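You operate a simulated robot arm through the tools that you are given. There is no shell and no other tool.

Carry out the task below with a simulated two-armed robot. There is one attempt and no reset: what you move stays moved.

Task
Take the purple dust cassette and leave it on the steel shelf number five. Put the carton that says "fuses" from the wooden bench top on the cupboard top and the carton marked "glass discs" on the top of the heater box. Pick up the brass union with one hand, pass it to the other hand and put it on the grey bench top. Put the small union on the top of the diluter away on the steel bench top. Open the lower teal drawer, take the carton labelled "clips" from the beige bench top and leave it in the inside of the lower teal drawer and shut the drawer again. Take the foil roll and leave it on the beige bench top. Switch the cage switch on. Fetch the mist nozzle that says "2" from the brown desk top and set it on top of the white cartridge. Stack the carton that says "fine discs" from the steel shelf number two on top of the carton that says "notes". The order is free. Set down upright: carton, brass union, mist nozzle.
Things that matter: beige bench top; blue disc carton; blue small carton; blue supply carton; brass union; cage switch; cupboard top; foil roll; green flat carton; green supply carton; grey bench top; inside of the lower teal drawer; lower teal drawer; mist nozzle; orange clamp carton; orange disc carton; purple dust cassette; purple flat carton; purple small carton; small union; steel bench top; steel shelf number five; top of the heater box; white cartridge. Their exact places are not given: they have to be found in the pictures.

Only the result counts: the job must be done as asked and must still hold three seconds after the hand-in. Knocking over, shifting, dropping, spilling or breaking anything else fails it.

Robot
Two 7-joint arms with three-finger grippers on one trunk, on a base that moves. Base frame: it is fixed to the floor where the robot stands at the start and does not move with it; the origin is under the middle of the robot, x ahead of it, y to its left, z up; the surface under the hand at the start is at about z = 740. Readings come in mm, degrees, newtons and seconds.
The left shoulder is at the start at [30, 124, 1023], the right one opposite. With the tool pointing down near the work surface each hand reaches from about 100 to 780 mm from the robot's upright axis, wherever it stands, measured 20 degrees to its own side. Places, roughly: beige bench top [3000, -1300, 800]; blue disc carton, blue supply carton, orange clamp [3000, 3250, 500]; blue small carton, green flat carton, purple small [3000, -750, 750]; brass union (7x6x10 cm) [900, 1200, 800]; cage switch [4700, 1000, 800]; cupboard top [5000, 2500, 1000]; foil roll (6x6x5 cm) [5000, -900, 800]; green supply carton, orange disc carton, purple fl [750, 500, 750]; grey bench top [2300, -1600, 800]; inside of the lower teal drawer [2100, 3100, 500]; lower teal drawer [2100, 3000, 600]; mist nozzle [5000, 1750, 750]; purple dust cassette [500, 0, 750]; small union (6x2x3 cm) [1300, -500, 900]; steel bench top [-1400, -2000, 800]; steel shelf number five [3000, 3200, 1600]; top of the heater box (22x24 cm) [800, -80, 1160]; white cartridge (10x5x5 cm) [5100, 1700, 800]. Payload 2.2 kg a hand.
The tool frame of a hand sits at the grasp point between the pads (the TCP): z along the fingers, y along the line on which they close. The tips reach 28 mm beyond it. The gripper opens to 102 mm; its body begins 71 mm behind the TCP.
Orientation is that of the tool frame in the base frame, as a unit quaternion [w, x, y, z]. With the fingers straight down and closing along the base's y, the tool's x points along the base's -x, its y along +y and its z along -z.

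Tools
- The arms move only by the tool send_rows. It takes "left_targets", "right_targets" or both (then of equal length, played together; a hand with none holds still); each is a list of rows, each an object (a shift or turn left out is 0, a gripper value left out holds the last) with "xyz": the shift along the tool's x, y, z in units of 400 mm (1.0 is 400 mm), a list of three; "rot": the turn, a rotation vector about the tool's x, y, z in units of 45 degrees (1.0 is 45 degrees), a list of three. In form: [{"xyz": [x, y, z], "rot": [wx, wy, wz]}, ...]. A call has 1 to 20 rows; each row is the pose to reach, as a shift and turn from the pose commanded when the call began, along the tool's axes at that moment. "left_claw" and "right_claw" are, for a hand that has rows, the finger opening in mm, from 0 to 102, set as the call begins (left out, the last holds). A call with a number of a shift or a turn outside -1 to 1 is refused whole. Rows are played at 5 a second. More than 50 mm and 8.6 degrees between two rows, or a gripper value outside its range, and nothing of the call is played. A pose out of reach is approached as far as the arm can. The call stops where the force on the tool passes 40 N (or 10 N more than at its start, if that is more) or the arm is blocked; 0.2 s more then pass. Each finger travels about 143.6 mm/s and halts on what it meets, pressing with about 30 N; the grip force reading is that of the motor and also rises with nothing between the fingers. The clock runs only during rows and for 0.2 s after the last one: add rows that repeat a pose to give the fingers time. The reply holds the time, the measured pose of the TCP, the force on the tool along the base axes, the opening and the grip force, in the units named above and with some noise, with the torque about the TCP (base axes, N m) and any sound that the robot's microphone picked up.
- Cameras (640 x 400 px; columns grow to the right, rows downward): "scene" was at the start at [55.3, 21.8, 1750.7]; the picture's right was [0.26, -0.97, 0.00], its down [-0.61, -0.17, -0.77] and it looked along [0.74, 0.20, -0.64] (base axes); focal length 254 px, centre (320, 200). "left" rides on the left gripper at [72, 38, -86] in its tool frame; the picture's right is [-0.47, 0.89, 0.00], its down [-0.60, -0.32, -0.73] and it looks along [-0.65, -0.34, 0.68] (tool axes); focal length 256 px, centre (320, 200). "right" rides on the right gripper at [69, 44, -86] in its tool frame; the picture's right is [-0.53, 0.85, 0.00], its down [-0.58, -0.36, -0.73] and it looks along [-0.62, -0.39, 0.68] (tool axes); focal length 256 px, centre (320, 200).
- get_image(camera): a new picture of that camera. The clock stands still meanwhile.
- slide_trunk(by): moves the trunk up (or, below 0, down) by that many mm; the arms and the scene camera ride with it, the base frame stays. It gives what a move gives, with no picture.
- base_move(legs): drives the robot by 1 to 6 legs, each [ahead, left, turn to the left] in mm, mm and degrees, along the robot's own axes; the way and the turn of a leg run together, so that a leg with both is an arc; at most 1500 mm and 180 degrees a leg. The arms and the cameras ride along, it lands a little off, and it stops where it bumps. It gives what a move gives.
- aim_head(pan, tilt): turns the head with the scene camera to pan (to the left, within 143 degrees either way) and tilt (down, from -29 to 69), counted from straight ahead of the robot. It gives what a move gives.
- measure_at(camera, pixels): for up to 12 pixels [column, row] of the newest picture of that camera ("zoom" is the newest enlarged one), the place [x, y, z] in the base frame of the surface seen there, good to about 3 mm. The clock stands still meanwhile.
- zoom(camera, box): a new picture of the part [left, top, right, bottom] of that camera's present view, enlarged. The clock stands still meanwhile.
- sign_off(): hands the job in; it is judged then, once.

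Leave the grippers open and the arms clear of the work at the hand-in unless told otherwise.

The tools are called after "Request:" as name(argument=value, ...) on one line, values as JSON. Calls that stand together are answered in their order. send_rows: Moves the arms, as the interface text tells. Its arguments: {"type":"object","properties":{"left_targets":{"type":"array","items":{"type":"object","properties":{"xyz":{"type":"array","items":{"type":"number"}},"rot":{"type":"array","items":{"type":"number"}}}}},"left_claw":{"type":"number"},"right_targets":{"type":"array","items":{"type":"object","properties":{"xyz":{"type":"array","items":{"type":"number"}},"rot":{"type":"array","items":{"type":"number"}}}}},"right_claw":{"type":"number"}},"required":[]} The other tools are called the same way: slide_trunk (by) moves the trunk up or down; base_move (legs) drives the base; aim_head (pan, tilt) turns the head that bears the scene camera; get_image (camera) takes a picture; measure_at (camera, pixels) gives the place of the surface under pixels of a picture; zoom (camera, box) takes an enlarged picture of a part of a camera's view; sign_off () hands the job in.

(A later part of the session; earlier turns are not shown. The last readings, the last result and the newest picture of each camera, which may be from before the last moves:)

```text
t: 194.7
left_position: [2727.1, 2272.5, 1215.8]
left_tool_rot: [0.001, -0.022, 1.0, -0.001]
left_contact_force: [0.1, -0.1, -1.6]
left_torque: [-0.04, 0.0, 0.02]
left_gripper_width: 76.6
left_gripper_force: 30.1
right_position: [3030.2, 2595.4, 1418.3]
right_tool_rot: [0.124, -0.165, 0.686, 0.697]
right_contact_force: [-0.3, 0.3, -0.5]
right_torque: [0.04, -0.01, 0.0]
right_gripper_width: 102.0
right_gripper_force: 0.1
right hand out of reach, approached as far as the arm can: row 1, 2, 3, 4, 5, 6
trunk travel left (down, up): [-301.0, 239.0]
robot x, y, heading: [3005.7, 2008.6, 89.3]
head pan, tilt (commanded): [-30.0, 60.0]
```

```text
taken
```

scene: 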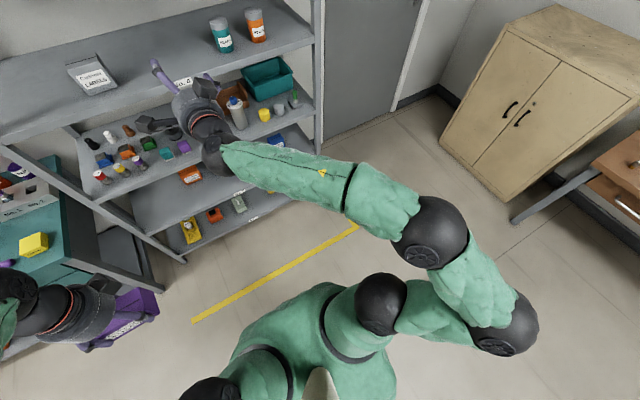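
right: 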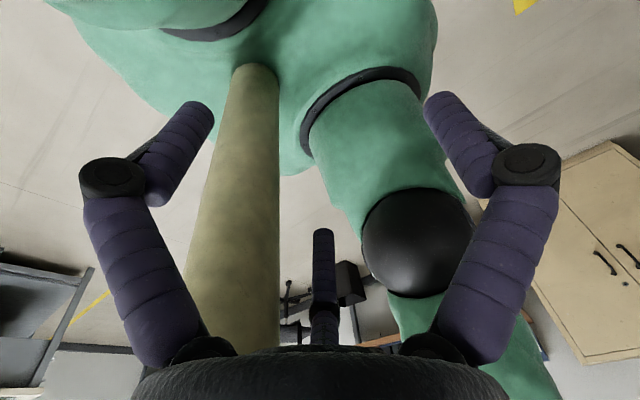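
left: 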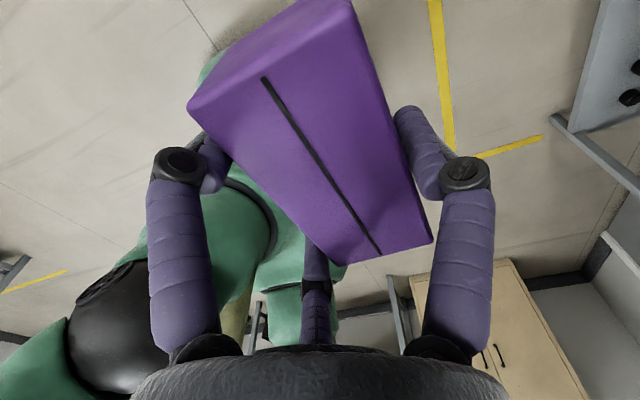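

The right arm can't comfortably roll that way, but the left arm (mirrored) can — it used that roll before. So I'll do this stack with the left hand after delivering the fuses. I roll the right hand back.

Request:
send_rows(right_targets=[{"rot": [0, 0, -0.17]}, {"rot": [0, 0, -0.34]}, {"rot": [0, 0, -0.51]}, {"rot": [0, 0, -0.68]}, {"rot": [0, 0, -0.85]}, {"rot": [0, 0, -1.0]}])

Request:
send_rows(right_targets=[{"rot": [0, 0.17, -0.1]}, {"rot": [0, 0.34, -0.2]}, {"rot": [0, 0.51, -0.3]}, {"rot": [0, 0.68, -0.4]}, {"rot": [0, 0.85, -0.5]}, {"rot": [0, 1.0, -0.5]}])

Request:
get_image(camera="scene")

```text
t: 196.1
left_position: [2726.3, 2273.7, 1215.6]
left_tool_rot: [0.0, -0.021, 1.0, -0.001]
left_contact_force: [0.1, -0.2, -1.5]
left_torque: [-0.01, -0.02, -0.01]
left_gripper_width: 76.4
left_gripper_force: 29.6
right_position: [3021.2, 2595.8, 1411.8]
right_tool_rot: [0.384, -0.417, 0.569, 0.596]
right_contact_force: [0.8, 0.6, -0.4]
right_torque: [-0.02, -0.01, -0.03]
right_gripper_width: 101.7
right_gripper_force: 0.1
trunk travel left (down, up): [-301.0, 239.0]
robot x, y, heading: [3001.3, 2008.4, 89.2]
head pan, tilt (commanded): [-30.0, 60.0]
```

```text
refused: row 1 steps farther than a row can; nothing moved
```

```text
taken
```

scene: 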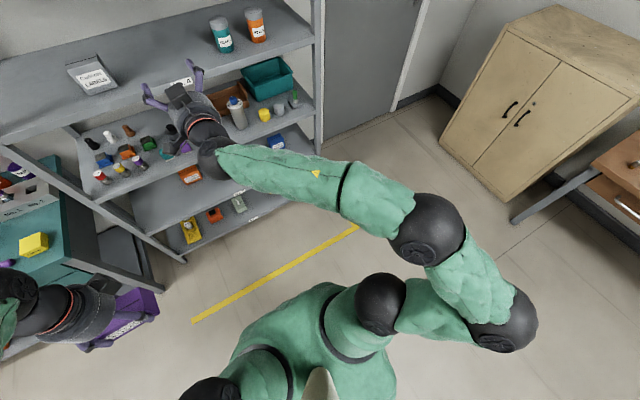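

Request:
send_rows(right_targets=[{"xyz": [0.08, -0.03, 0], "rot": [0, 0, -0.08]}, {"xyz": [0.16, -0.06, 0], "rot": [0, 0, -0.16]}, {"xyz": [0.25, -0.09, 0], "rot": [0, 0, -0.24]}, {"xyz": [0.33, -0.12, 0], "rot": [0, 0, -0.32]}, {"xyz": [0.41, -0.15, 0], "rot": [0, 0, -0.4]}, {"xyz": [0.5, -0.19, 0], "rot": [0, 0, -0.47]}, {"xyz": [0.58, -0.22, 0], "rot": [0, 0, -0.47]}])

Request:
send_rows(right_targets=[{"rot": [0, 0.17, 0]}, {"rot": [0, 0.34, 0]}, {"rot": [0, 0.51, 0]}, {"rot": [0, 0.68, 0]}, {"rot": [0, 0.85, 0]}, {"rot": [0, 1.0, 0]}])

Request:
send_rows(right_targets=[{"rot": [0, 0.17, 0]}, {"rot": [0, 0.34, 0]}, {"rot": [0, 0.51, 0]}, {"rot": [0, 0.68, 0]}, {"rot": [0, 0.85, 0]}, {"rot": [0, 1.0, 0]}])

Request:
get_image(camera="scene")

```text
t: 197.7
left_position: [2727.4, 2272.5, 1215.6]
left_tool_rot: [0.0, -0.022, 1.0, 0.0]
left_contact_force: [0.1, 0.2, -1.0]
left_torque: [-0.03, -0.01, -0.01]
left_gripper_width: 76.4
left_gripper_force: 29.7
right_position: [3018.2, 2596.4, 1165.3]
right_tool_rot: [0.487, -0.513, 0.484, 0.516]
right_contact_force: [-0.1, -0.3, 0.2]
right_torque: [-0.02, 0.0, 0.02]
right_gripper_width: 102.1
right_gripper_force: 0.0
trunk travel left (down, up): [-301.0, 239.0]
robot x, y, heading: [3001.4, 2005.9, 89.0]
head pan, tilt (commanded): [-30.0, 60.0]
```

```text
t: 199.1
left_position: [2727.3, 2274.3, 1216.0]
left_tool_rot: [0.0, -0.021, 1.0, 0.0]
left_contact_force: [-0.3, 0.2, -1.7]
left_torque: [-0.03, 0.01, 0.01]
left_gripper_width: 76.2
left_gripper_force: 30.1
right_position: [3019.1, 2598.9, 1164.5]
right_tool_rot: [-0.262, 0.673, -0.633, -0.28]
right_contact_force: [0.6, -0.7, -0.3]
right_torque: [0.0, -0.02, 0.02]
right_gripper_width: 102.0
right_gripper_force: 0.1
trunk travel left (down, up): [-301.0, 239.0]
robot x, y, heading: [3001.0, 2005.9, 88.9]
head pan, tilt (commanded): [-30.0, 60.0]
```

```text
t: 200.5
left_position: [2727.4, 2273.8, 1215.7]
left_tool_rot: [0.0, -0.023, 1.0, -0.001]
left_contact_force: [-0.9, 0.4, -1.7]
left_torque: [-0.05, -0.01, 0.05]
left_gripper_width: 76.3
left_gripper_force: 30.1
right_position: [3018.6, 2599.5, 1163.3]
right_tool_rot: [0.0, 0.728, -0.686, 0.0]
right_contact_force: [0.7, -0.2, 0.1]
right_torque: [-0.02, 0.0, -0.01]
right_gripper_width: 101.8
right_gripper_force: 0.1
trunk travel left (down, up): [-301.0, 239.0]
robot x, y, heading: [3003.5, 2007.6, 89.1]
head pan, tilt (commanded): [-30.0, 60.0]
```

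```text
taken
```

scene: 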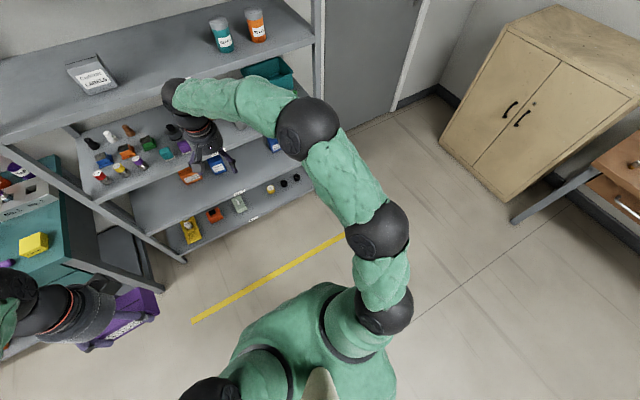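

The right arm is fully healthy again. I retract it to its carry place and measure the cupboard visible at upper right.

Request:
send_rows(right_targets=[{"xyz": [0.08, -0.05, -0.01]}, {"xyz": [0.16, -0.1, -0.03]}, {"xyz": [0.25, -0.15, -0.05]}, {"xyz": [0.34, -0.2, -0.07]}, {"xyz": [0.43, -0.25, -0.08]}, {"xyz": [0.515, -0.3, -0.09]}])

Request:
aim_head(pan=-80, tilt=20)

Request:
get_image(camera="scene")

```text
t: 201.9
left_position: [2727.5, 2271.2, 1215.8]
left_tool_rot: [0.0, -0.022, 1.0, 0.0]
left_contact_force: [0.2, -0.2, -1.9]
left_torque: [0.0, 0.0, -0.03]
left_gripper_width: 76.5
left_gripper_force: 29.7
right_position: [3153.5, 2397.5, 1197.4]
right_tool_rot: [-0.002, 0.728, -0.685, -0.001]
right_contact_force: [0.0, -0.8, 0.6]
right_torque: [0.01, 0.04, 0.02]
right_gripper_width: 102.2
right_gripper_force: 0.0
trunk travel left (down, up): [-301.0, 239.0]
robot x, y, heading: [3001.9, 2007.9, 89.0]
head pan, tilt (commanded): [-30.0, 60.0]
```

```text
t: 203.0
left_position: [2727.1, 2273.5, 1215.9]
left_tool_rot: [0.0, -0.022, 1.0, 0.0]
left_contact_force: [0.4, 1.1, -1.0]
left_torque: [0.0, 0.0, 0.02]
left_gripper_width: 76.3
left_gripper_force: 29.9
right_position: [3153.0, 2399.7, 1196.9]
right_tool_rot: [-0.001, 0.728, -0.686, -0.001]
right_contact_force: [0.8, -0.8, 0.6]
right_torque: [0.01, 0.03, -0.02]
right_gripper_width: 102.1
right_gripper_force: 0.1
trunk travel left (down, up): [-301.0, 239.0]
robot x, y, heading: [3001.6, 2004.7, 89.3]
head pan, tilt (commanded): [-80.0, 20.0]
```

```text
taken
```

scene: 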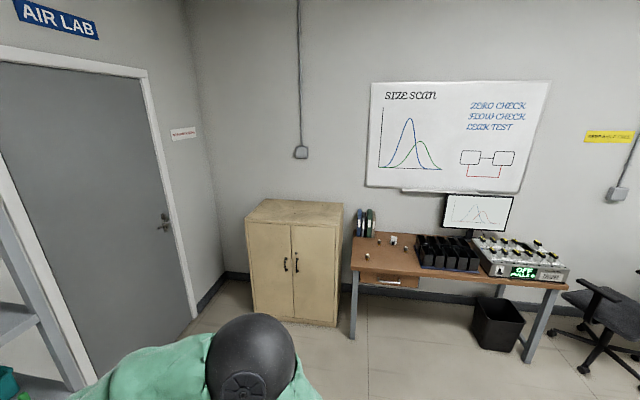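

Request:
zoom(camera="scene", box=[230, 190, 580, 350])

Request:
measure_at(camera="scene", pixels=[[255, 220], [335, 225], [270, 203], [335, 207], [295, 212], [355, 265], [560, 285], [400, 260], [290, 300], [340, 330], [355, 335], [520, 350]])

```text
1.83 times, centred on (405, 270) of scene
```

zoom: 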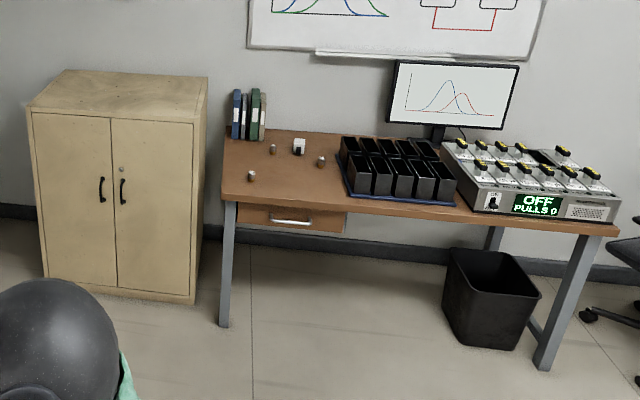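

```text
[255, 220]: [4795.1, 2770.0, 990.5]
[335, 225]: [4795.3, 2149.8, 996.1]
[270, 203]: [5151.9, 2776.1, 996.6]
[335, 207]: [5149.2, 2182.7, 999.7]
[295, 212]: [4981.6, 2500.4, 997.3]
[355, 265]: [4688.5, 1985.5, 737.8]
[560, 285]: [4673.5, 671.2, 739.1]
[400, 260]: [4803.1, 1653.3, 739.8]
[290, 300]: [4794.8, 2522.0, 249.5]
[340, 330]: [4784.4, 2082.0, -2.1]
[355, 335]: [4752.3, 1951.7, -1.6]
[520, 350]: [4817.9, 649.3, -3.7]
```

Cupboard top: x 4793–5190, y 2120–2800, z≈998. I turn to face +x and drive to it.

Request:
base_move(legs=[[0, 0, -89], [1350, 0, 0], [0, 260, 0]])

Request:
aim_head(pan=10, tilt=45)

Request:
get_image(camera="scene")

```text
t: 215.2
left_position: [4667.0, 2564.4, 1214.9]
left_tool_rot: [0.0, 0.683, 0.73, -0.001]
left_contact_force: [0.1, -0.6, -0.9]
left_torque: [-0.01, 0.04, -0.01]
left_gripper_width: 76.4
left_gripper_force: 29.5
right_position: [4802.6, 2142.5, 1197.0]
right_tool_rot: [0.001, -0.041, 0.999, -0.001]
right_contact_force: [0.3, 1.0, -0.1]
right_torque: [-0.02, 0.02, 0.0]
right_gripper_width: 101.9
right_gripper_force: 0.1
trunk travel left (down, up): [-301.0, 239.0]
robot x, y, heading: [4407.5, 2282.4, 0.3]
head pan, tilt (commanded): [-80.0, 20.0]
```

```text
t: 216.8
left_position: [4668.2, 2563.1, 1216.7]
left_tool_rot: [-0.001, 0.682, 0.731, -0.001]
left_contact_force: [-0.4, 0.1, -0.8]
left_torque: [0.01, 0.04, 0.0]
left_gripper_width: 76.4
left_gripper_force: 29.7
right_position: [4801.9, 2141.3, 1196.5]
right_tool_rot: [0.001, -0.041, 0.999, 0.0]
right_contact_force: [0.4, 0.0, 0.0]
right_torque: [0.0, 0.02, 0.02]
right_gripper_width: 102.0
right_gripper_force: 0.1
trunk travel left (down, up): [-301.0, 239.0]
robot x, y, heading: [4408.1, 2281.8, 0.2]
head pan, tilt (commanded): [10.0, 45.0]
```

```text
taken
```

scene: 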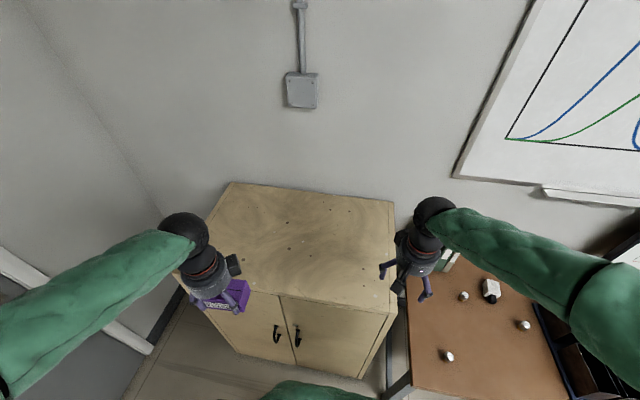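

The cupboard top is empty. I move the left hand forward over it, then down to just above.

Request:
send_rows(left_targets=[{"xyz": [-0.04, 0.1, 0]}, {"xyz": [-0.08, 0.2, 0]}, {"xyz": [-0.12, 0.3, 0.02]}, {"xyz": [-0.16, 0.4, 0.05]}, {"xyz": [-0.2, 0.5, 0.1]}, {"xyz": [-0.23, 0.58, 0.18]}, {"xyz": [-0.25, 0.64, 0.26]}, {"xyz": [-0.25, 0.64, 0.34]}, {"xyz": [-0.25, 0.64, 0.41]}, {"xyz": [-0.25, 0.64, 0.41]}])

Request:
get_image(camera="left")

```text
t: 219.1
left_position: [4928.5, 2480.4, 1051.8]
left_tool_rot: [0.0, 0.684, 0.73, 0.0]
left_contact_force: [-0.3, -0.2, -2.4]
left_torque: [-0.01, 0.01, -0.01]
left_gripper_width: 76.5
left_gripper_force: 30.3
right_position: [4802.8, 2141.7, 1198.4]
right_tool_rot: [0.002, -0.041, 0.999, -0.001]
right_contact_force: [-0.8, 0.8, -0.1]
right_torque: [0.0, 0.0, -0.01]
right_gripper_width: 102.2
right_gripper_force: 0.0
trunk travel left (down, up): [-301.0, 239.0]
robot x, y, heading: [4410.5, 2286.7, 0.2]
head pan, tilt (commanded): [10.0, 45.0]
```

```text
taken
```

left: 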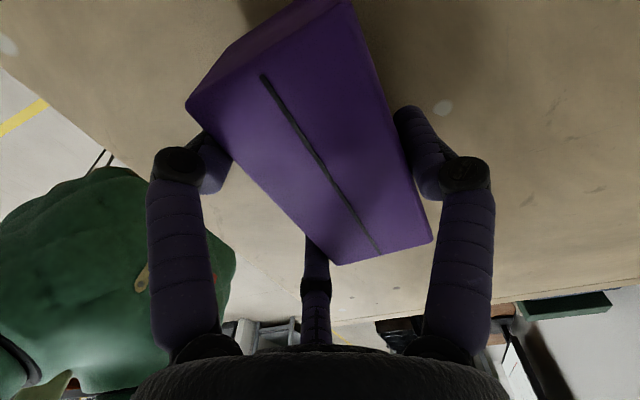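

I lower the last 15 mm in small steps.

Request:
send_rows(left_targets=[{"xyz": [0, 0, 0.015]}, {"xyz": [0, 0, 0.028]}, {"xyz": [0, 0, 0.032]}, {"xyz": [0, 0, 0.035]}, {"xyz": [0, 0, 0.035]}])

```text
t: 220.2
left_position: [4928.9, 2481.4, 1038.9]
left_tool_rot: [0.001, 0.683, 0.73, 0.001]
left_contact_force: [-1.4, -3.4, 15.7]
left_torque: [0.4, 0.07, 0.04]
left_gripper_width: 76.6
left_gripper_force: 30.0
right_position: [4801.1, 2139.9, 1197.2]
right_tool_rot: [0.003, -0.041, 0.999, 0.0]
right_contact_force: [0.5, 0.3, 0.7]
right_torque: [0.01, 0.0, -0.02]
right_gripper_width: 101.6
right_gripper_force: 0.1
trunk travel left (down, up): [-301.0, 239.0]
robot x, y, heading: [4406.1, 2284.5, 0.8]
head pan, tilt (commanded): [10.0, 45.0]
```

The carton rests on the cupboard (15.7 N). I open the left hand and rise.

Request:
send_rows(left_targets=[{}, {}, {}, {"xyz": [0, 0, -0.05]}, {"xyz": [0, 0, -0.12]}, {"xyz": [0, 0, -0.22]}, {"xyz": [0, 0, -0.32]}, {"xyz": [0, 0, -0.42]}], left_claw=102)

Request:
get_image(camera="scene")

```text
t: 222.1
left_position: [4928.3, 2480.4, 1205.7]
left_tool_rot: [-0.001, 0.683, 0.73, -0.001]
left_contact_force: [-1.0, -0.2, 0.0]
left_torque: [-0.01, 0.01, -0.01]
left_gripper_width: 101.8
left_gripper_force: 0.1
right_position: [4803.1, 2142.7, 1198.0]
right_tool_rot: [0.003, -0.04, 0.999, 0.0]
right_contact_force: [-0.7, -0.4, 0.3]
right_torque: [-0.01, -0.01, 0.0]
right_gripper_width: 102.1
right_gripper_force: 0.0
trunk travel left (down, up): [-301.0, 239.0]
robot x, y, heading: [4410.4, 2282.2, 0.4]
head pan, tilt (commanded): [10.0, 45.0]
```

```text
taken
```

scene: 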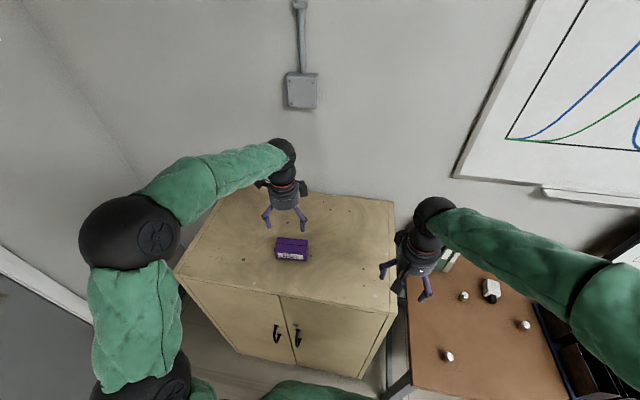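

Fuses done. I retract the left hand, then zoom on the desk to find the nozzle marked "2" and the white cartridge.

Request:
send_rows(left_targets=[{"xyz": [0.04, -0.1, 0]}, {"xyz": [0.08, -0.2, 0]}, {"xyz": [0.12, -0.3, 0]}, {"xyz": [0.16, -0.4, 0]}, {"xyz": [0.2, -0.5, 0]}, {"xyz": [0.24, -0.58, 0]}])

Request:
base_move(legs=[[-60, 0, 0], [0, -480, 0]])

Request:
aim_head(pan=0, tilt=45)

Request:
get_image(camera="scene")

```text
t: 223.4
left_position: [4689.3, 2562.0, 1210.4]
left_tool_rot: [0.0, 0.684, 0.73, 0.0]
left_contact_force: [0.0, -0.7, -0.5]
left_torque: [-0.01, -0.03, 0.0]
left_gripper_width: 102.0
left_gripper_force: 0.1
right_position: [4803.2, 2141.3, 1197.3]
right_tool_rot: [0.002, -0.041, 0.999, 0.0]
right_contact_force: [-1.2, -0.4, 0.5]
right_torque: [-0.02, -0.04, -0.04]
right_gripper_width: 101.9
right_gripper_force: 0.1
trunk travel left (down, up): [-301.0, 239.0]
robot x, y, heading: [4408.2, 2285.5, 0.3]
head pan, tilt (commanded): [10.0, 45.0]
```

```text
t: 226.8
left_position: [4632.8, 2089.6, 1209.3]
left_tool_rot: [-0.001, 0.681, 0.732, 0.0]
left_contact_force: [-0.1, -0.2, -0.1]
left_torque: [0.02, 0.0, -0.01]
left_gripper_width: 102.2
left_gripper_force: 0.1
right_position: [4747.2, 1669.6, 1197.5]
right_tool_rot: [0.002, -0.044, 0.999, 0.0]
right_contact_force: [-0.1, 0.4, 0.2]
right_torque: [0.03, -0.01, -0.01]
right_gripper_width: 101.9
right_gripper_force: 0.1
trunk travel left (down, up): [-301.0, 239.0]
robot x, y, heading: [4353.7, 1809.3, 0.6]
head pan, tilt (commanded): [10.0, 45.0]
```

```text
t: 227.6
left_position: [4633.2, 2090.8, 1210.1]
left_tool_rot: [0.0, 0.681, 0.732, 0.0]
left_contact_force: [0.5, 0.4, 0.1]
left_torque: [-0.01, -0.01, -0.01]
left_gripper_width: 102.1
left_gripper_force: 0.0
right_position: [4747.1, 1672.5, 1197.1]
right_tool_rot: [0.002, -0.044, 0.999, -0.001]
right_contact_force: [0.4, 0.3, -0.5]
right_torque: [0.02, -0.02, 0.02]
right_gripper_width: 102.0
right_gripper_force: 0.0
trunk travel left (down, up): [-301.0, 239.0]
robot x, y, heading: [4350.9, 1808.8, 0.4]
head pan, tilt (commanded): [0.0, 45.0]
```

```text
taken
```

scene: 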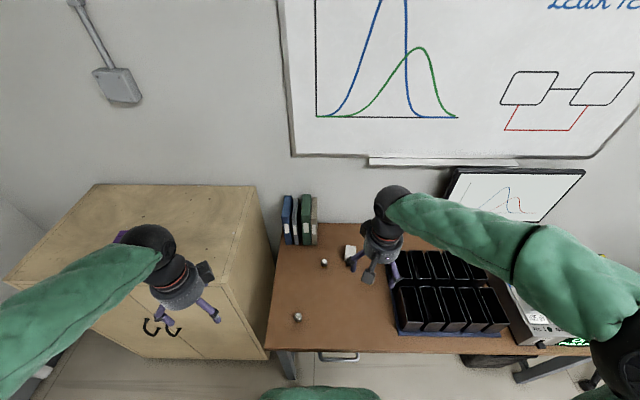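

Request:
zoom(camera="scene", box=[280, 230, 390, 340])

Request:
get_image(camera="right")

```text
3.64 times, centred on (335, 285) of scene
```

zoom: 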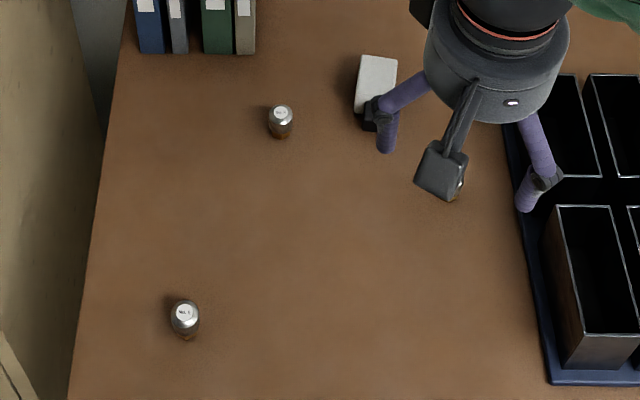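

```text
taken
```

right: 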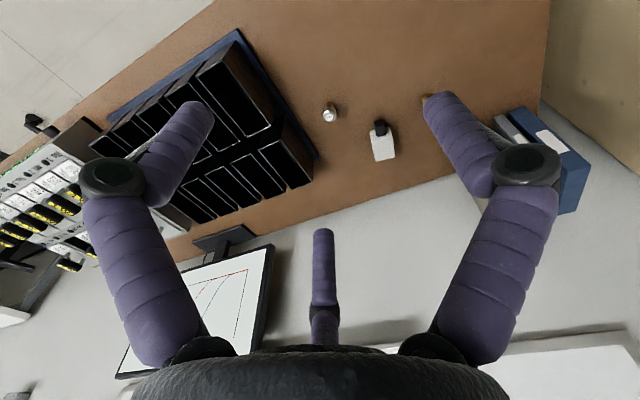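

Request:
zoom(camera="scene", box=[314, 252, 338, 272])

Request:
zoom(camera="scene", box=[286, 306, 310, 326])

Request:
zoom(camera="right", box=[310, 95, 350, 130])

Request:
zoom(camera="right", box=[350, 100, 430, 180])

```text
16.00 times, centred on (326, 262) of scene
```

zoom: 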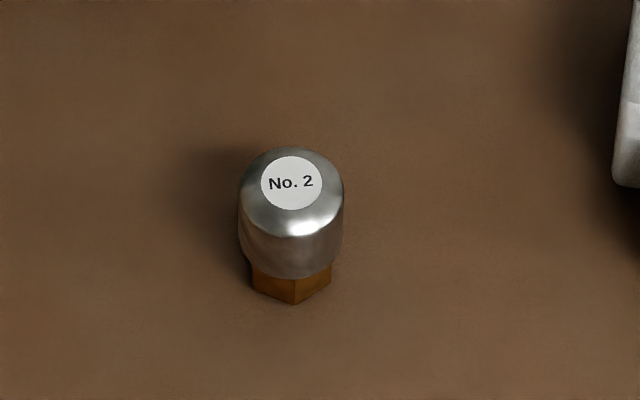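

```text
16.00 times, centred on (298, 316) of scene
```

zoom: 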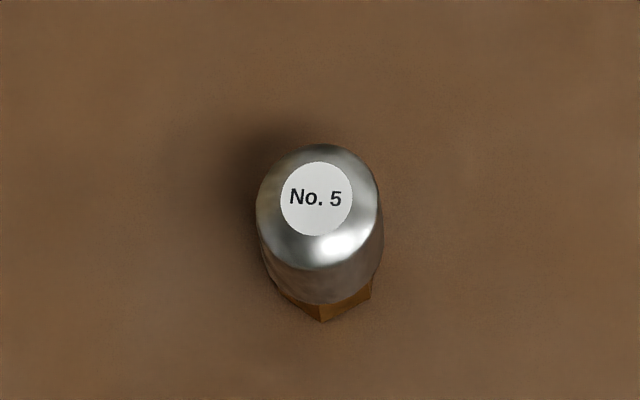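

```text
11.43 times, centred on (330, 112) of right
```

zoom: 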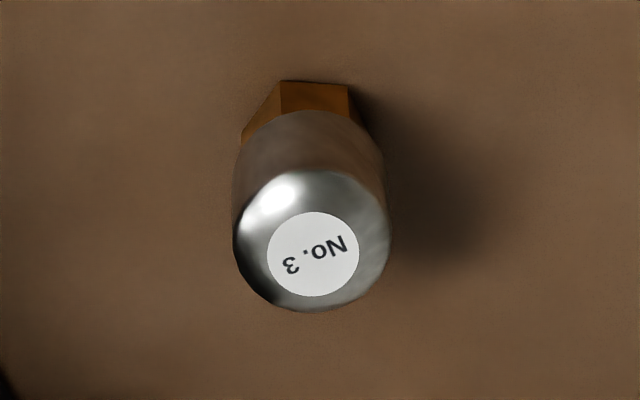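

```text
5.00 times, centred on (390, 140) of right
```

zoom: 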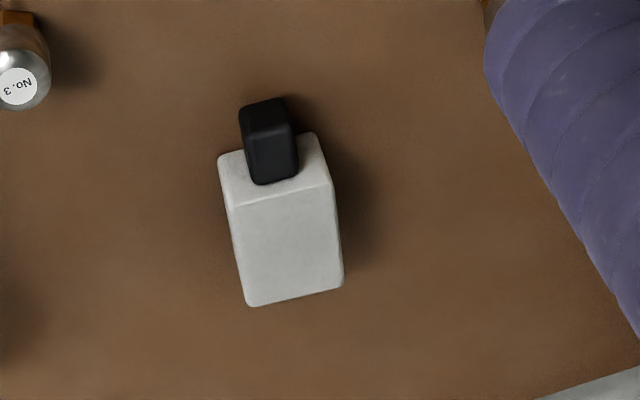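

Nozzle "No. 2" is at scene (326,262). I measure it and the white cartridge.

Request:
measure_at(camera="zoom", pixels=[[245, 180], [315, 150], [240, 210], [325, 190], [290, 250], [250, 300], [340, 285], [280, 140], [265, 130], [285, 110], [300, 400], [100, 300]])

Request:
zoom(camera="scene", box=[314, 252, 338, 272])

Request:
measure_at(camera="zoom", pixels=[[290, 183], [250, 200], [335, 200], [290, 230], [290, 265], [245, 245], [338, 245], [292, 295], [292, 320], [150, 200]])

```text
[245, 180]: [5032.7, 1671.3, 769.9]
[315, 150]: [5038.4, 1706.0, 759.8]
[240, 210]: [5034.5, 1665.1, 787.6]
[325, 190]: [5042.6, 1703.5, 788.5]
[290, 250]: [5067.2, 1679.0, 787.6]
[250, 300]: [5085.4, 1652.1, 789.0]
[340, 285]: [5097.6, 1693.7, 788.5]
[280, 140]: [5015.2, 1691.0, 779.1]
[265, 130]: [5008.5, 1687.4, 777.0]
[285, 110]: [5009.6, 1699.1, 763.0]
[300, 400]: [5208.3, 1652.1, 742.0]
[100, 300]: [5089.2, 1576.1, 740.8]
```

```text
16.00 times, centred on (326, 262) of scene
```

zoom: 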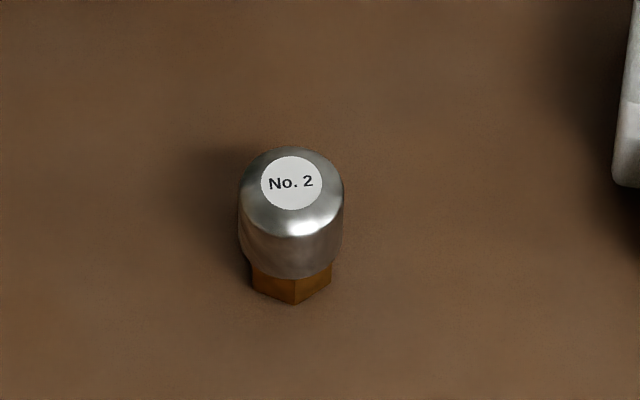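

```text
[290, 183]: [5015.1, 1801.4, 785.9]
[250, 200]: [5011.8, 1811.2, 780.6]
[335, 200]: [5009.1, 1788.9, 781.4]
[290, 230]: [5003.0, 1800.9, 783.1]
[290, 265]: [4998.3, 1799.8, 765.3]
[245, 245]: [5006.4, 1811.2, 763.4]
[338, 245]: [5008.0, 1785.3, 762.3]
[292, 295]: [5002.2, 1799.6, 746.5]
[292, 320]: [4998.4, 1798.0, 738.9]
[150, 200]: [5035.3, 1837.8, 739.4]
```

Nozzle No. 2 centre ≈ (5013,1799), 46 mm tall; cartridge top centre ≈ (5066,1679), z 788.5. I bring the right hand above the nozzle.

Request:
send_rows(right_targets=[{"xyz": [-0.07, 0.026, 0.07]}, {"xyz": [-0.14, 0.052, 0.14]}, {"xyz": [-0.21, 0.078, 0.21]}, {"xyz": [-0.28, 0.104, 0.29]}, {"xyz": [-0.35, 0.13, 0.37]}, {"xyz": [-0.42, 0.156, 0.45]}, {"xyz": [-0.49, 0.182, 0.53]}, {"xyz": [-0.56, 0.208, 0.6]}, {"xyz": [-0.63, 0.234, 0.67]}, {"xyz": [-0.69, 0.259, 0.7425]}, {"xyz": [-0.69, 0.259, 0.7425]}], right_claw=70)

Request:
get_image(camera="right")

Request:
get_image(camera="scene")

```text
t: 230.0
left_position: [4632.0, 2089.6, 1211.2]
left_tool_rot: [0.0, 0.68, 0.733, 0.001]
left_contact_force: [-0.7, -0.6, 1.0]
left_torque: [-0.03, -0.01, 0.01]
left_gripper_width: 101.8
left_gripper_force: 0.0
right_position: [5013.0, 1801.2, 901.4]
right_tool_rot: [0.003, -0.045, 0.999, 0.0]
right_contact_force: [0.7, -1.5, 0.5]
right_torque: [0.01, 0.04, 0.0]
right_gripper_width: 69.9
right_gripper_force: 0.0
trunk travel left (down, up): [-301.0, 239.0]
robot x, y, heading: [4349.3, 1810.3, 0.5]
head pan, tilt (commanded): [0.0, 45.0]
```

```text
taken
```

right: 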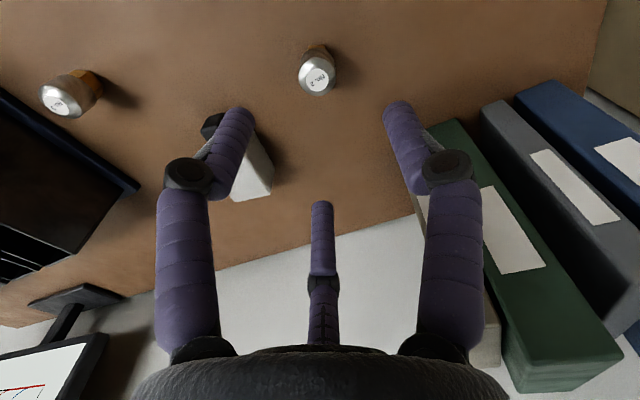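

```text
taken
```

scene: 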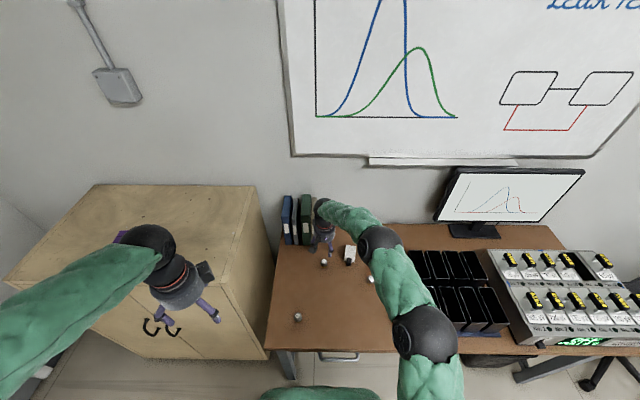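

Binders are near the right side of the view. I measure their nearest corner before descending.

Request:
measure_at(camera="right", pixels=[[445, 125], [470, 180], [480, 110], [520, 350], [425, 205], [318, 75], [320, 55], [250, 180], [215, 125], [265, 195], [500, 360], [420, 230]])

```text
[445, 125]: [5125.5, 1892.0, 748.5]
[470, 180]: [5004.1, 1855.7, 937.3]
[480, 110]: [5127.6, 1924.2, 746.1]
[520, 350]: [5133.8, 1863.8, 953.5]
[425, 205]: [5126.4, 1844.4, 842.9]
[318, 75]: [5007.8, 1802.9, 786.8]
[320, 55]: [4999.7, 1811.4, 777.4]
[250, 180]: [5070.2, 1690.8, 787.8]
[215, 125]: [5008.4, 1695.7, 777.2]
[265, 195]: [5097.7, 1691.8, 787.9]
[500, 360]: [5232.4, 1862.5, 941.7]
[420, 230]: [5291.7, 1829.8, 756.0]
```

Binder fronts are at x≈5126 — 48 mm clear. The TCP is right above the nozzle. I descend to z≈776.

Request:
send_rows(right_targets=[{"xyz": [0, 0, 0.08]}, {"xyz": [0, 0, 0.16]}, {"xyz": [0, 0, 0.23]}, {"xyz": [0, 0, 0.28]}, {"xyz": [0, 0, 0.3125]}, {"xyz": [0, 0, 0.3125]}])

Request:
get_image(camera="right")

```text
t: 231.4
left_position: [4631.7, 2090.5, 1210.0]
left_tool_rot: [0.0, 0.681, 0.732, 0.0]
left_contact_force: [0.1, 0.3, -0.3]
left_torque: [0.02, -0.04, 0.0]
left_gripper_width: 101.7
left_gripper_force: 0.1
right_position: [5013.9, 1799.2, 776.6]
right_tool_rot: [0.003, -0.044, 0.999, 0.001]
right_contact_force: [-0.8, -0.6, -1.2]
right_torque: [0.0, 0.02, 0.01]
right_gripper_width: 69.9
right_gripper_force: 0.0
trunk travel left (down, up): [-301.0, 239.0]
robot x, y, heading: [4347.6, 1809.4, 0.7]
head pan, tilt (commanded): [0.0, 45.0]
```

```text
taken
```

right: 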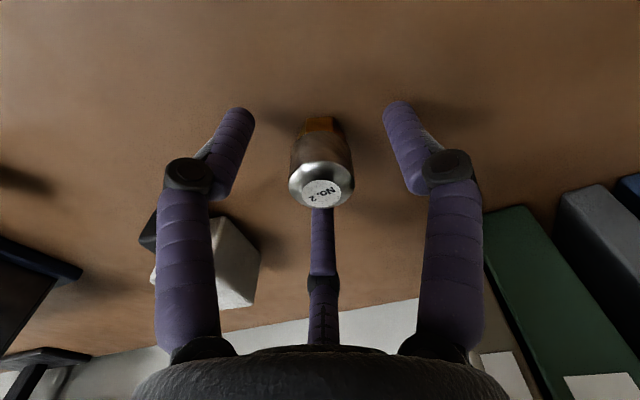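

Centred. I close the right fingers on the nozzle.

Request:
send_rows(right_targets=[{}, {}, {}, {}], right_claw=10)

Request:
get_image(camera="right")

```text
t: 232.4
left_position: [4632.0, 2090.7, 1208.6]
left_tool_rot: [0.0, 0.681, 0.733, 0.0]
left_contact_force: [0.4, -0.1, 0.6]
left_torque: [0.01, -0.01, -0.03]
left_gripper_width: 102.1
left_gripper_force: 0.0
right_position: [5013.5, 1798.1, 776.5]
right_tool_rot: [0.002, -0.045, 0.999, 0.0]
right_contact_force: [-0.4, 0.1, -0.4]
right_torque: [-0.01, -0.01, 0.0]
right_gripper_width: 27.5
right_gripper_force: 29.7
trunk travel left (down, up): [-301.0, 239.0]
robot x, y, heading: [4353.2, 1812.6, 0.9]
head pan, tilt (commanded): [0.0, 45.0]
```

```text
taken
```

right: 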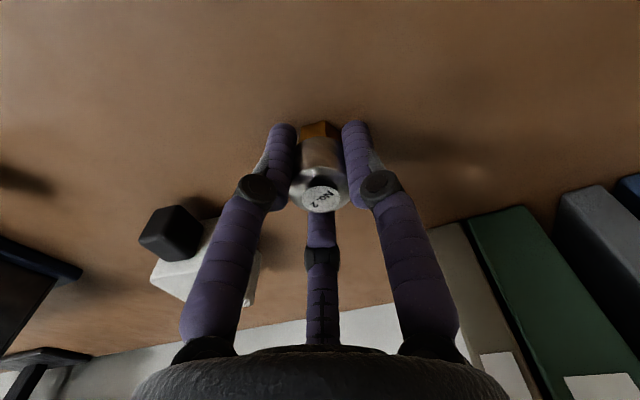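

Gripped at 27.5 mm. I lift 80 mm and move over the cartridge's top centre (5066,1679).

Request:
send_rows(right_targets=[{"xyz": [0, 0, -0.03]}, {"xyz": [0, 0, -0.1]}, {"xyz": [0, 0, -0.2]}, {"xyz": [-0.03, -0.08, -0.22]}, {"xyz": [-0.055, -0.16, -0.22]}, {"xyz": [-0.08, -0.24, -0.22]}, {"xyz": [-0.1035, -0.31, -0.22]}, {"xyz": [-0.1035, -0.31, -0.22]}])

Request:
get_image(camera="right")

Request:
zoom(camera="scene", box=[290, 190, 410, 290])

```text
t: 234.2
left_position: [4632.7, 2090.7, 1209.4]
left_tool_rot: [0.0, 0.681, 0.732, 0.0]
left_contact_force: [-0.3, -0.4, -0.4]
left_torque: [-0.03, -0.02, -0.02]
left_gripper_width: 102.2
left_gripper_force: 0.0
right_position: [5065.0, 1681.9, 862.8]
right_tool_rot: [0.002, -0.044, 0.999, 0.0]
right_contact_force: [0.4, 0.4, 0.4]
right_torque: [-0.01, 0.02, 0.0]
right_gripper_width: 27.5
right_gripper_force: 30.2
trunk travel left (down, up): [-301.0, 239.0]
robot x, y, heading: [4352.1, 1810.6, 0.9]
head pan, tilt (commanded): [0.0, 45.0]
```

```text
taken
```

right: 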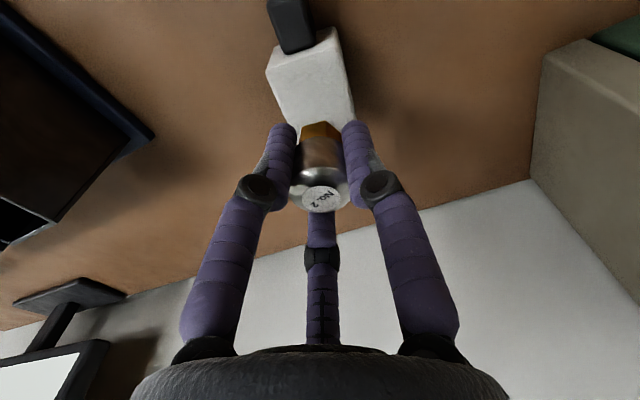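

```text
4.00 times, centred on (350, 240) of scene
```

zoom: 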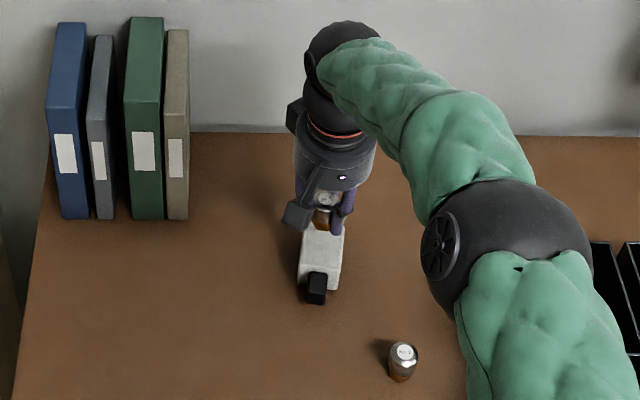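

I re-measure the cartridge's top in the right camera to centre precisely.

Request:
measure_at(camera="right", pixels=[[272, 74], [334, 34], [350, 108], [290, 122], [312, 80], [300, 50], [345, 80], [280, 100]])

```text
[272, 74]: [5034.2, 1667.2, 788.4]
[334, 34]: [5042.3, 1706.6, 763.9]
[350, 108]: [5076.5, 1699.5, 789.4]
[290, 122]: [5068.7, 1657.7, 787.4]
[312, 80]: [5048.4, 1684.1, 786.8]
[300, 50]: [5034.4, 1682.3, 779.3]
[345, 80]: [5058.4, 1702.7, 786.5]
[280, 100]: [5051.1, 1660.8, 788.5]
```

Well centred. I lower: 36 mm, then in ~1 mm steps.

Request:
send_rows(right_targets=[{"xyz": [-0.002, -0.004, 0.03]}, {"xyz": [-0.002, -0.004, 0.06]}, {"xyz": [-0.002, -0.004, 0.08]}, {"xyz": [-0.002, -0.004, 0.088]}, {"xyz": [-0.002, -0.004, 0.088]}])

Request:
send_rows(right_targets=[{"xyz": [0, 0, 0.003]}, {"xyz": [0, 0, 0.006]}, {"xyz": [0, 0, 0.008]}, {"xyz": [0, 0, 0.008]}])

```text
t: 235.4
left_position: [4633.2, 2089.5, 1209.6]
left_tool_rot: [-0.001, 0.681, 0.733, -0.001]
left_contact_force: [-0.2, -0.4, 0.1]
left_torque: [0.01, 0.0, 0.0]
left_gripper_width: 101.8
left_gripper_force: 0.0
right_position: [5066.5, 1678.3, 830.2]
right_tool_rot: [0.002, -0.045, 0.999, 0.0]
right_contact_force: [-0.3, 0.2, -0.9]
right_torque: [0.0, -0.02, 0.01]
right_gripper_width: 27.5
right_gripper_force: 30.1
trunk travel left (down, up): [-301.0, 239.0]
robot x, y, heading: [4350.0, 1809.6, 0.7]
head pan, tilt (commanded): [0.0, 45.0]
```

```text
t: 236.4
left_position: [4633.2, 2090.7, 1209.9]
left_tool_rot: [-0.001, 0.681, 0.733, -0.001]
left_contact_force: [-0.1, -1.1, -0.8]
left_torque: [0.01, -0.04, 0.02]
left_gripper_width: 101.9
left_gripper_force: 0.0
right_position: [5067.5, 1678.5, 825.7]
right_tool_rot: [0.002, -0.044, 0.999, 0.0]
right_contact_force: [-0.7, 0.3, 0.6]
right_torque: [0.04, 0.0, -0.01]
right_gripper_width: 27.6
right_gripper_force: 29.9
trunk travel left (down, up): [-301.0, 239.0]
robot x, y, heading: [4352.3, 1814.2, 1.0]
head pan, tilt (commanded): [0.0, 45.0]
```

No contact yet at 825.7; a bit more.

Request:
send_rows(right_targets=[{"xyz": [0, 0, 0.002]}, {"xyz": [0, 0, 0.004]}, {"xyz": [0, 0, 0.006]}, {"xyz": [0, 0, 0.006]}])

Request:
get_image(camera="right")

```text
t: 237.4
left_position: [4632.1, 2089.7, 1210.0]
left_tool_rot: [0.0, 0.681, 0.733, -0.001]
left_contact_force: [0.4, -0.1, 0.0]
left_torque: [-0.02, 0.01, -0.05]
left_gripper_width: 102.0
left_gripper_force: 0.0
right_position: [5069.1, 1678.0, 825.2]
right_tool_rot: [0.004, -0.043, 0.999, 0.0]
right_contact_force: [-0.7, -2.5, 11.0]
right_torque: [-0.01, -0.07, -0.01]
right_gripper_width: 27.6
right_gripper_force: 30.1
trunk travel left (down, up): [-301.0, 239.0]
robot x, y, heading: [4352.9, 1810.7, 0.6]
head pan, tilt (commanded): [0.0, 45.0]
```

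```text
taken
```

right: 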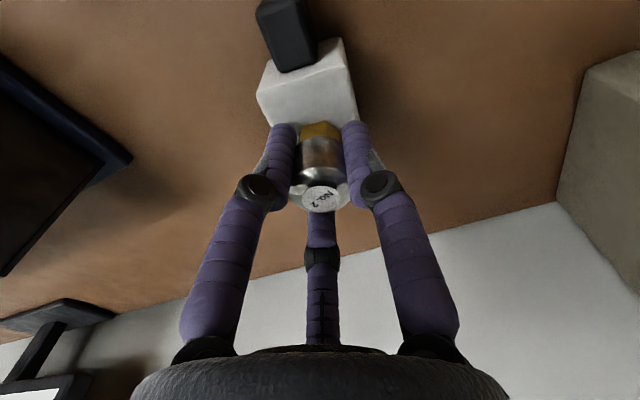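

Contact at 11 N. I open gently and then rise.

Request:
send_rows(right_targets=[{"xyz": [0, 0, -0.001]}, {"xyz": [0, 0, -0.001]}, {"xyz": [0, 0, -0.001]}], right_claw=60)

Request:
get_image(camera="right")

Request:
send_rows(right_targets=[{"xyz": [0, 0, -0.05]}, {"xyz": [0, 0, -0.1]}, {"xyz": [0, 0, -0.18]}, {"xyz": [0, 0, -0.28]}, {"xyz": [0, 0, -0.38]}])

Request:
get_image(camera="right")

```text
t: 238.2
left_position: [4631.8, 2089.7, 1209.5]
left_tool_rot: [0.0, 0.681, 0.733, -0.001]
left_contact_force: [-0.2, 0.1, -0.2]
left_torque: [-0.01, 0.01, -0.01]
left_gripper_width: 101.7
left_gripper_force: 0.1
right_position: [5066.4, 1676.8, 824.5]
right_tool_rot: [0.002, -0.045, 0.999, 0.0]
right_contact_force: [0.0, 0.3, -0.5]
right_torque: [0.05, -0.04, 0.0]
right_gripper_width: 60.2
right_gripper_force: 0.0
trunk travel left (down, up): [-301.0, 239.0]
robot x, y, heading: [4351.3, 1809.6, 0.3]
head pan, tilt (commanded): [0.0, 45.0]
```

```text
taken
```

right: 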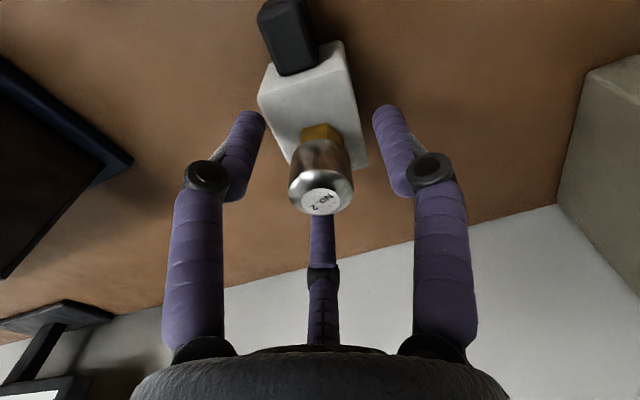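

```text
t: 239.4
left_position: [4632.3, 2090.4, 1208.6]
left_tool_rot: [0.0, 0.68, 0.733, 0.001]
left_contact_force: [0.3, 0.9, 1.1]
left_torque: [-0.02, -0.02, -0.01]
left_gripper_width: 102.1
left_gripper_force: 0.1
right_position: [5068.4, 1676.5, 976.4]
right_tool_rot: [0.002, -0.044, 0.999, -0.001]
right_contact_force: [-0.4, 0.7, -0.9]
right_torque: [-0.05, -0.04, -0.04]
right_gripper_width: 59.9
right_gripper_force: 0.1
trunk travel left (down, up): [-301.0, 239.0]
robot x, y, heading: [4352.0, 1812.0, 0.9]
head pan, tilt (commanded): [0.0, 45.0]
```

```text
taken
```

right: 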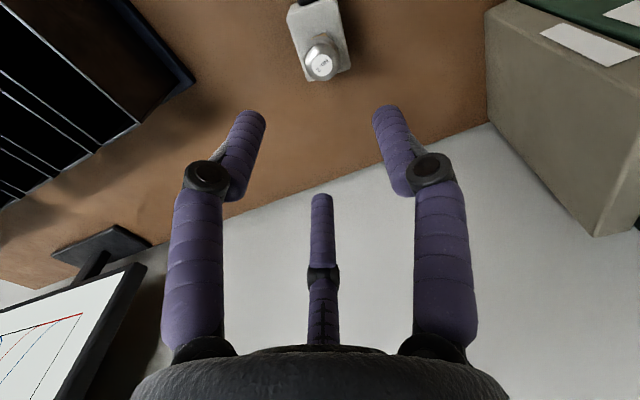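

The nozzle stands on the cartridge. I retract the right hand and drive right to face the cage device.

Request:
send_rows(right_targets=[{"xyz": [0.06, 0, -0.1]}, {"xyz": [0.15, 0, -0.18]}, {"xyz": [0.25, 0.01, -0.25]}, {"xyz": [0.35, 0.02, -0.3]}, {"xyz": [0.45, 0.03, -0.36]}, {"xyz": [0.55, 0.04, -0.42]}, {"xyz": [0.65, 0.05, -0.48]}, {"xyz": [0.74, 0.055, -0.54]}, {"xyz": [0.79, 0.055, -0.56]}])

Request:
aim_head(pan=-50, tilt=40)

Request:
get_image(camera="scene")

```text
t: 241.4
left_position: [4632.6, 2092.0, 1210.5]
left_tool_rot: [0.0, 0.681, 0.732, 0.001]
left_contact_force: [0.1, 0.0, -0.8]
left_torque: [-0.01, -0.02, 0.01]
left_gripper_width: 102.0
left_gripper_force: 0.1
right_position: [4750.0, 1672.4, 1196.2]
right_tool_rot: [0.002, -0.045, 0.999, 0.0]
right_contact_force: [-0.6, -0.6, -0.2]
right_torque: [0.03, 0.01, -0.02]
right_gripper_width: 59.7
right_gripper_force: 0.1
trunk travel left (down, up): [-301.0, 239.0]
robot x, y, heading: [4350.9, 1810.8, 0.9]
head pan, tilt (commanded): [0.0, 45.0]
```

```text
t: 242.6
left_position: [4631.6, 2090.7, 1209.4]
left_tool_rot: [0.0, 0.68, 0.733, 0.0]
left_contact_force: [-0.2, 0.4, 1.1]
left_torque: [0.02, -0.01, -0.01]
left_gripper_width: 101.9
left_gripper_force: 0.0
right_position: [4750.0, 1673.5, 1197.5]
right_tool_rot: [0.002, -0.044, 0.999, 0.0]
right_contact_force: [0.1, -0.4, 0.4]
right_torque: [-0.01, 0.03, 0.02]
right_gripper_width: 60.1
right_gripper_force: 0.1
trunk travel left (down, up): [-301.0, 239.0]
robot x, y, heading: [4352.3, 1810.7, 0.8]
head pan, tilt (commanded): [-50.0, 40.0]
```

```text
taken
```

scene: 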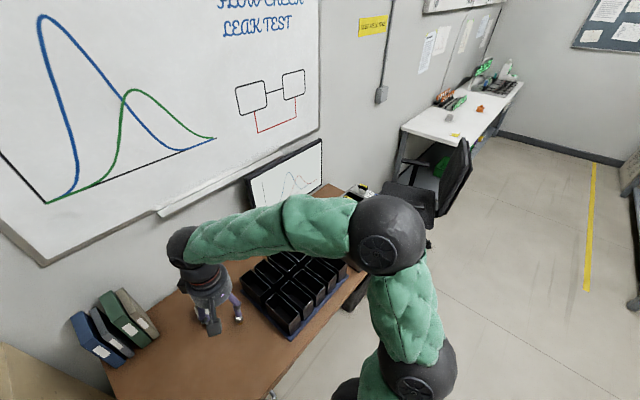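

I drive right 720 mm along the desk and look at the device.

Request:
base_move(legs=[[-20, -720, -0.8]])

Request:
aim_head(pan=0, tilt=50)

Request:
get_image(camera="scene")

```text
t: 246.5
left_position: [4617.5, 1350.7, 1209.7]
left_tool_rot: [0.001, 0.695, 0.719, 0.0]
left_contact_force: [0.8, 0.6, -0.6]
left_torque: [0.01, -0.02, 0.02]
left_gripper_width: 101.9
left_gripper_force: 0.1
right_position: [4719.5, 929.0, 1196.7]
right_tool_rot: [0.002, -0.025, 1.0, 0.0]
right_contact_force: [-0.1, -0.4, 1.0]
right_torque: [0.0, -0.01, -0.02]
right_gripper_width: 59.9
right_gripper_force: 0.1
trunk travel left (down, up): [-301.0, 239.0]
robot x, y, heading: [4328.5, 1083.2, -1.4]
head pan, tilt (commanded): [-50.0, 40.0]
```

```text
t: 247.7
left_position: [4618.4, 1350.9, 1208.7]
left_tool_rot: [0.0, 0.695, 0.719, 0.0]
left_contact_force: [0.1, -0.2, 0.3]
left_torque: [0.03, 0.0, 0.01]
left_gripper_width: 101.9
left_gripper_force: 0.1
right_position: [4718.6, 930.2, 1197.2]
right_tool_rot: [0.003, -0.024, 1.0, 0.001]
right_contact_force: [1.2, -0.1, 0.2]
right_torque: [-0.02, 0.0, 0.06]
right_gripper_width: 59.9
right_gripper_force: 0.0
trunk travel left (down, up): [-301.0, 239.0]
robot x, y, heading: [4323.8, 1080.4, -1.4]
head pan, tilt (commanded): [0.0, 50.0]
```

```text
taken
```

scene: 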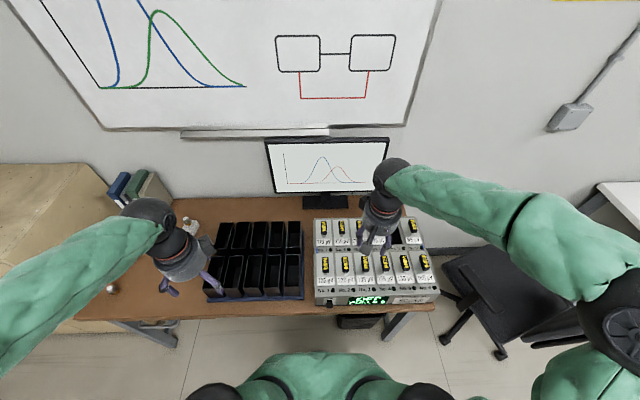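

Request:
zoom(camera="scene", box=[300, 240, 450, 320])

Request:
zoom(camera="scene", box=[310, 285, 360, 315])

```text
4.27 times, centred on (375, 280) of scene
```

zoom: 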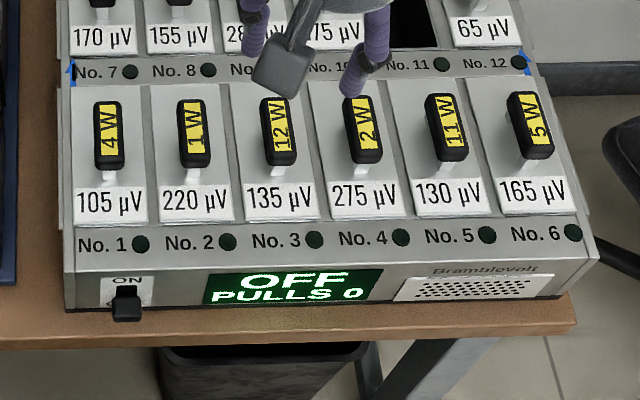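

```text
12.80 times, centred on (335, 300) of scene
```

zoom: 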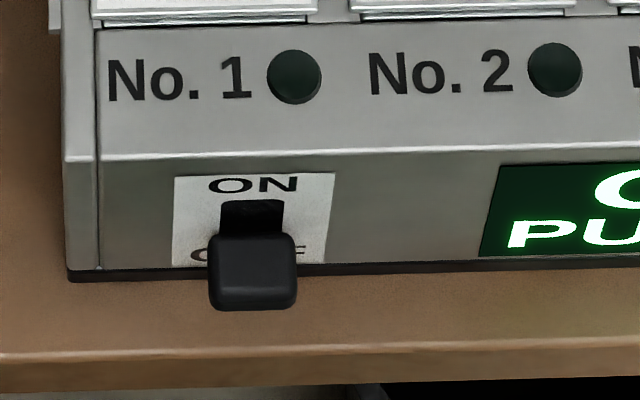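

The cage switch is a black lever at OFF on the device's front, with ON above. I measure it.

Request:
measure_at(camera="zoom", pixels=[[252, 250], [225, 290], [285, 290], [252, 300], [252, 215], [215, 200], [320, 200], [180, 185], [60, 150], [130, 220], [320, 350], [252, 235]])

```text
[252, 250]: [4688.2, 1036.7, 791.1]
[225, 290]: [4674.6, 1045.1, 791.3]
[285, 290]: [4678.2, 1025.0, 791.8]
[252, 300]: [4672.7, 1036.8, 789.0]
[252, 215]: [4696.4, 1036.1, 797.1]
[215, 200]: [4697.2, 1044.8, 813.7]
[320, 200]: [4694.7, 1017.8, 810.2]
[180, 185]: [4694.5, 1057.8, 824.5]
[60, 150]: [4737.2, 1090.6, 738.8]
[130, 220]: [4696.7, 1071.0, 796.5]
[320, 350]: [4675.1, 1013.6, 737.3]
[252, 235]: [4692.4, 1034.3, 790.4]
```

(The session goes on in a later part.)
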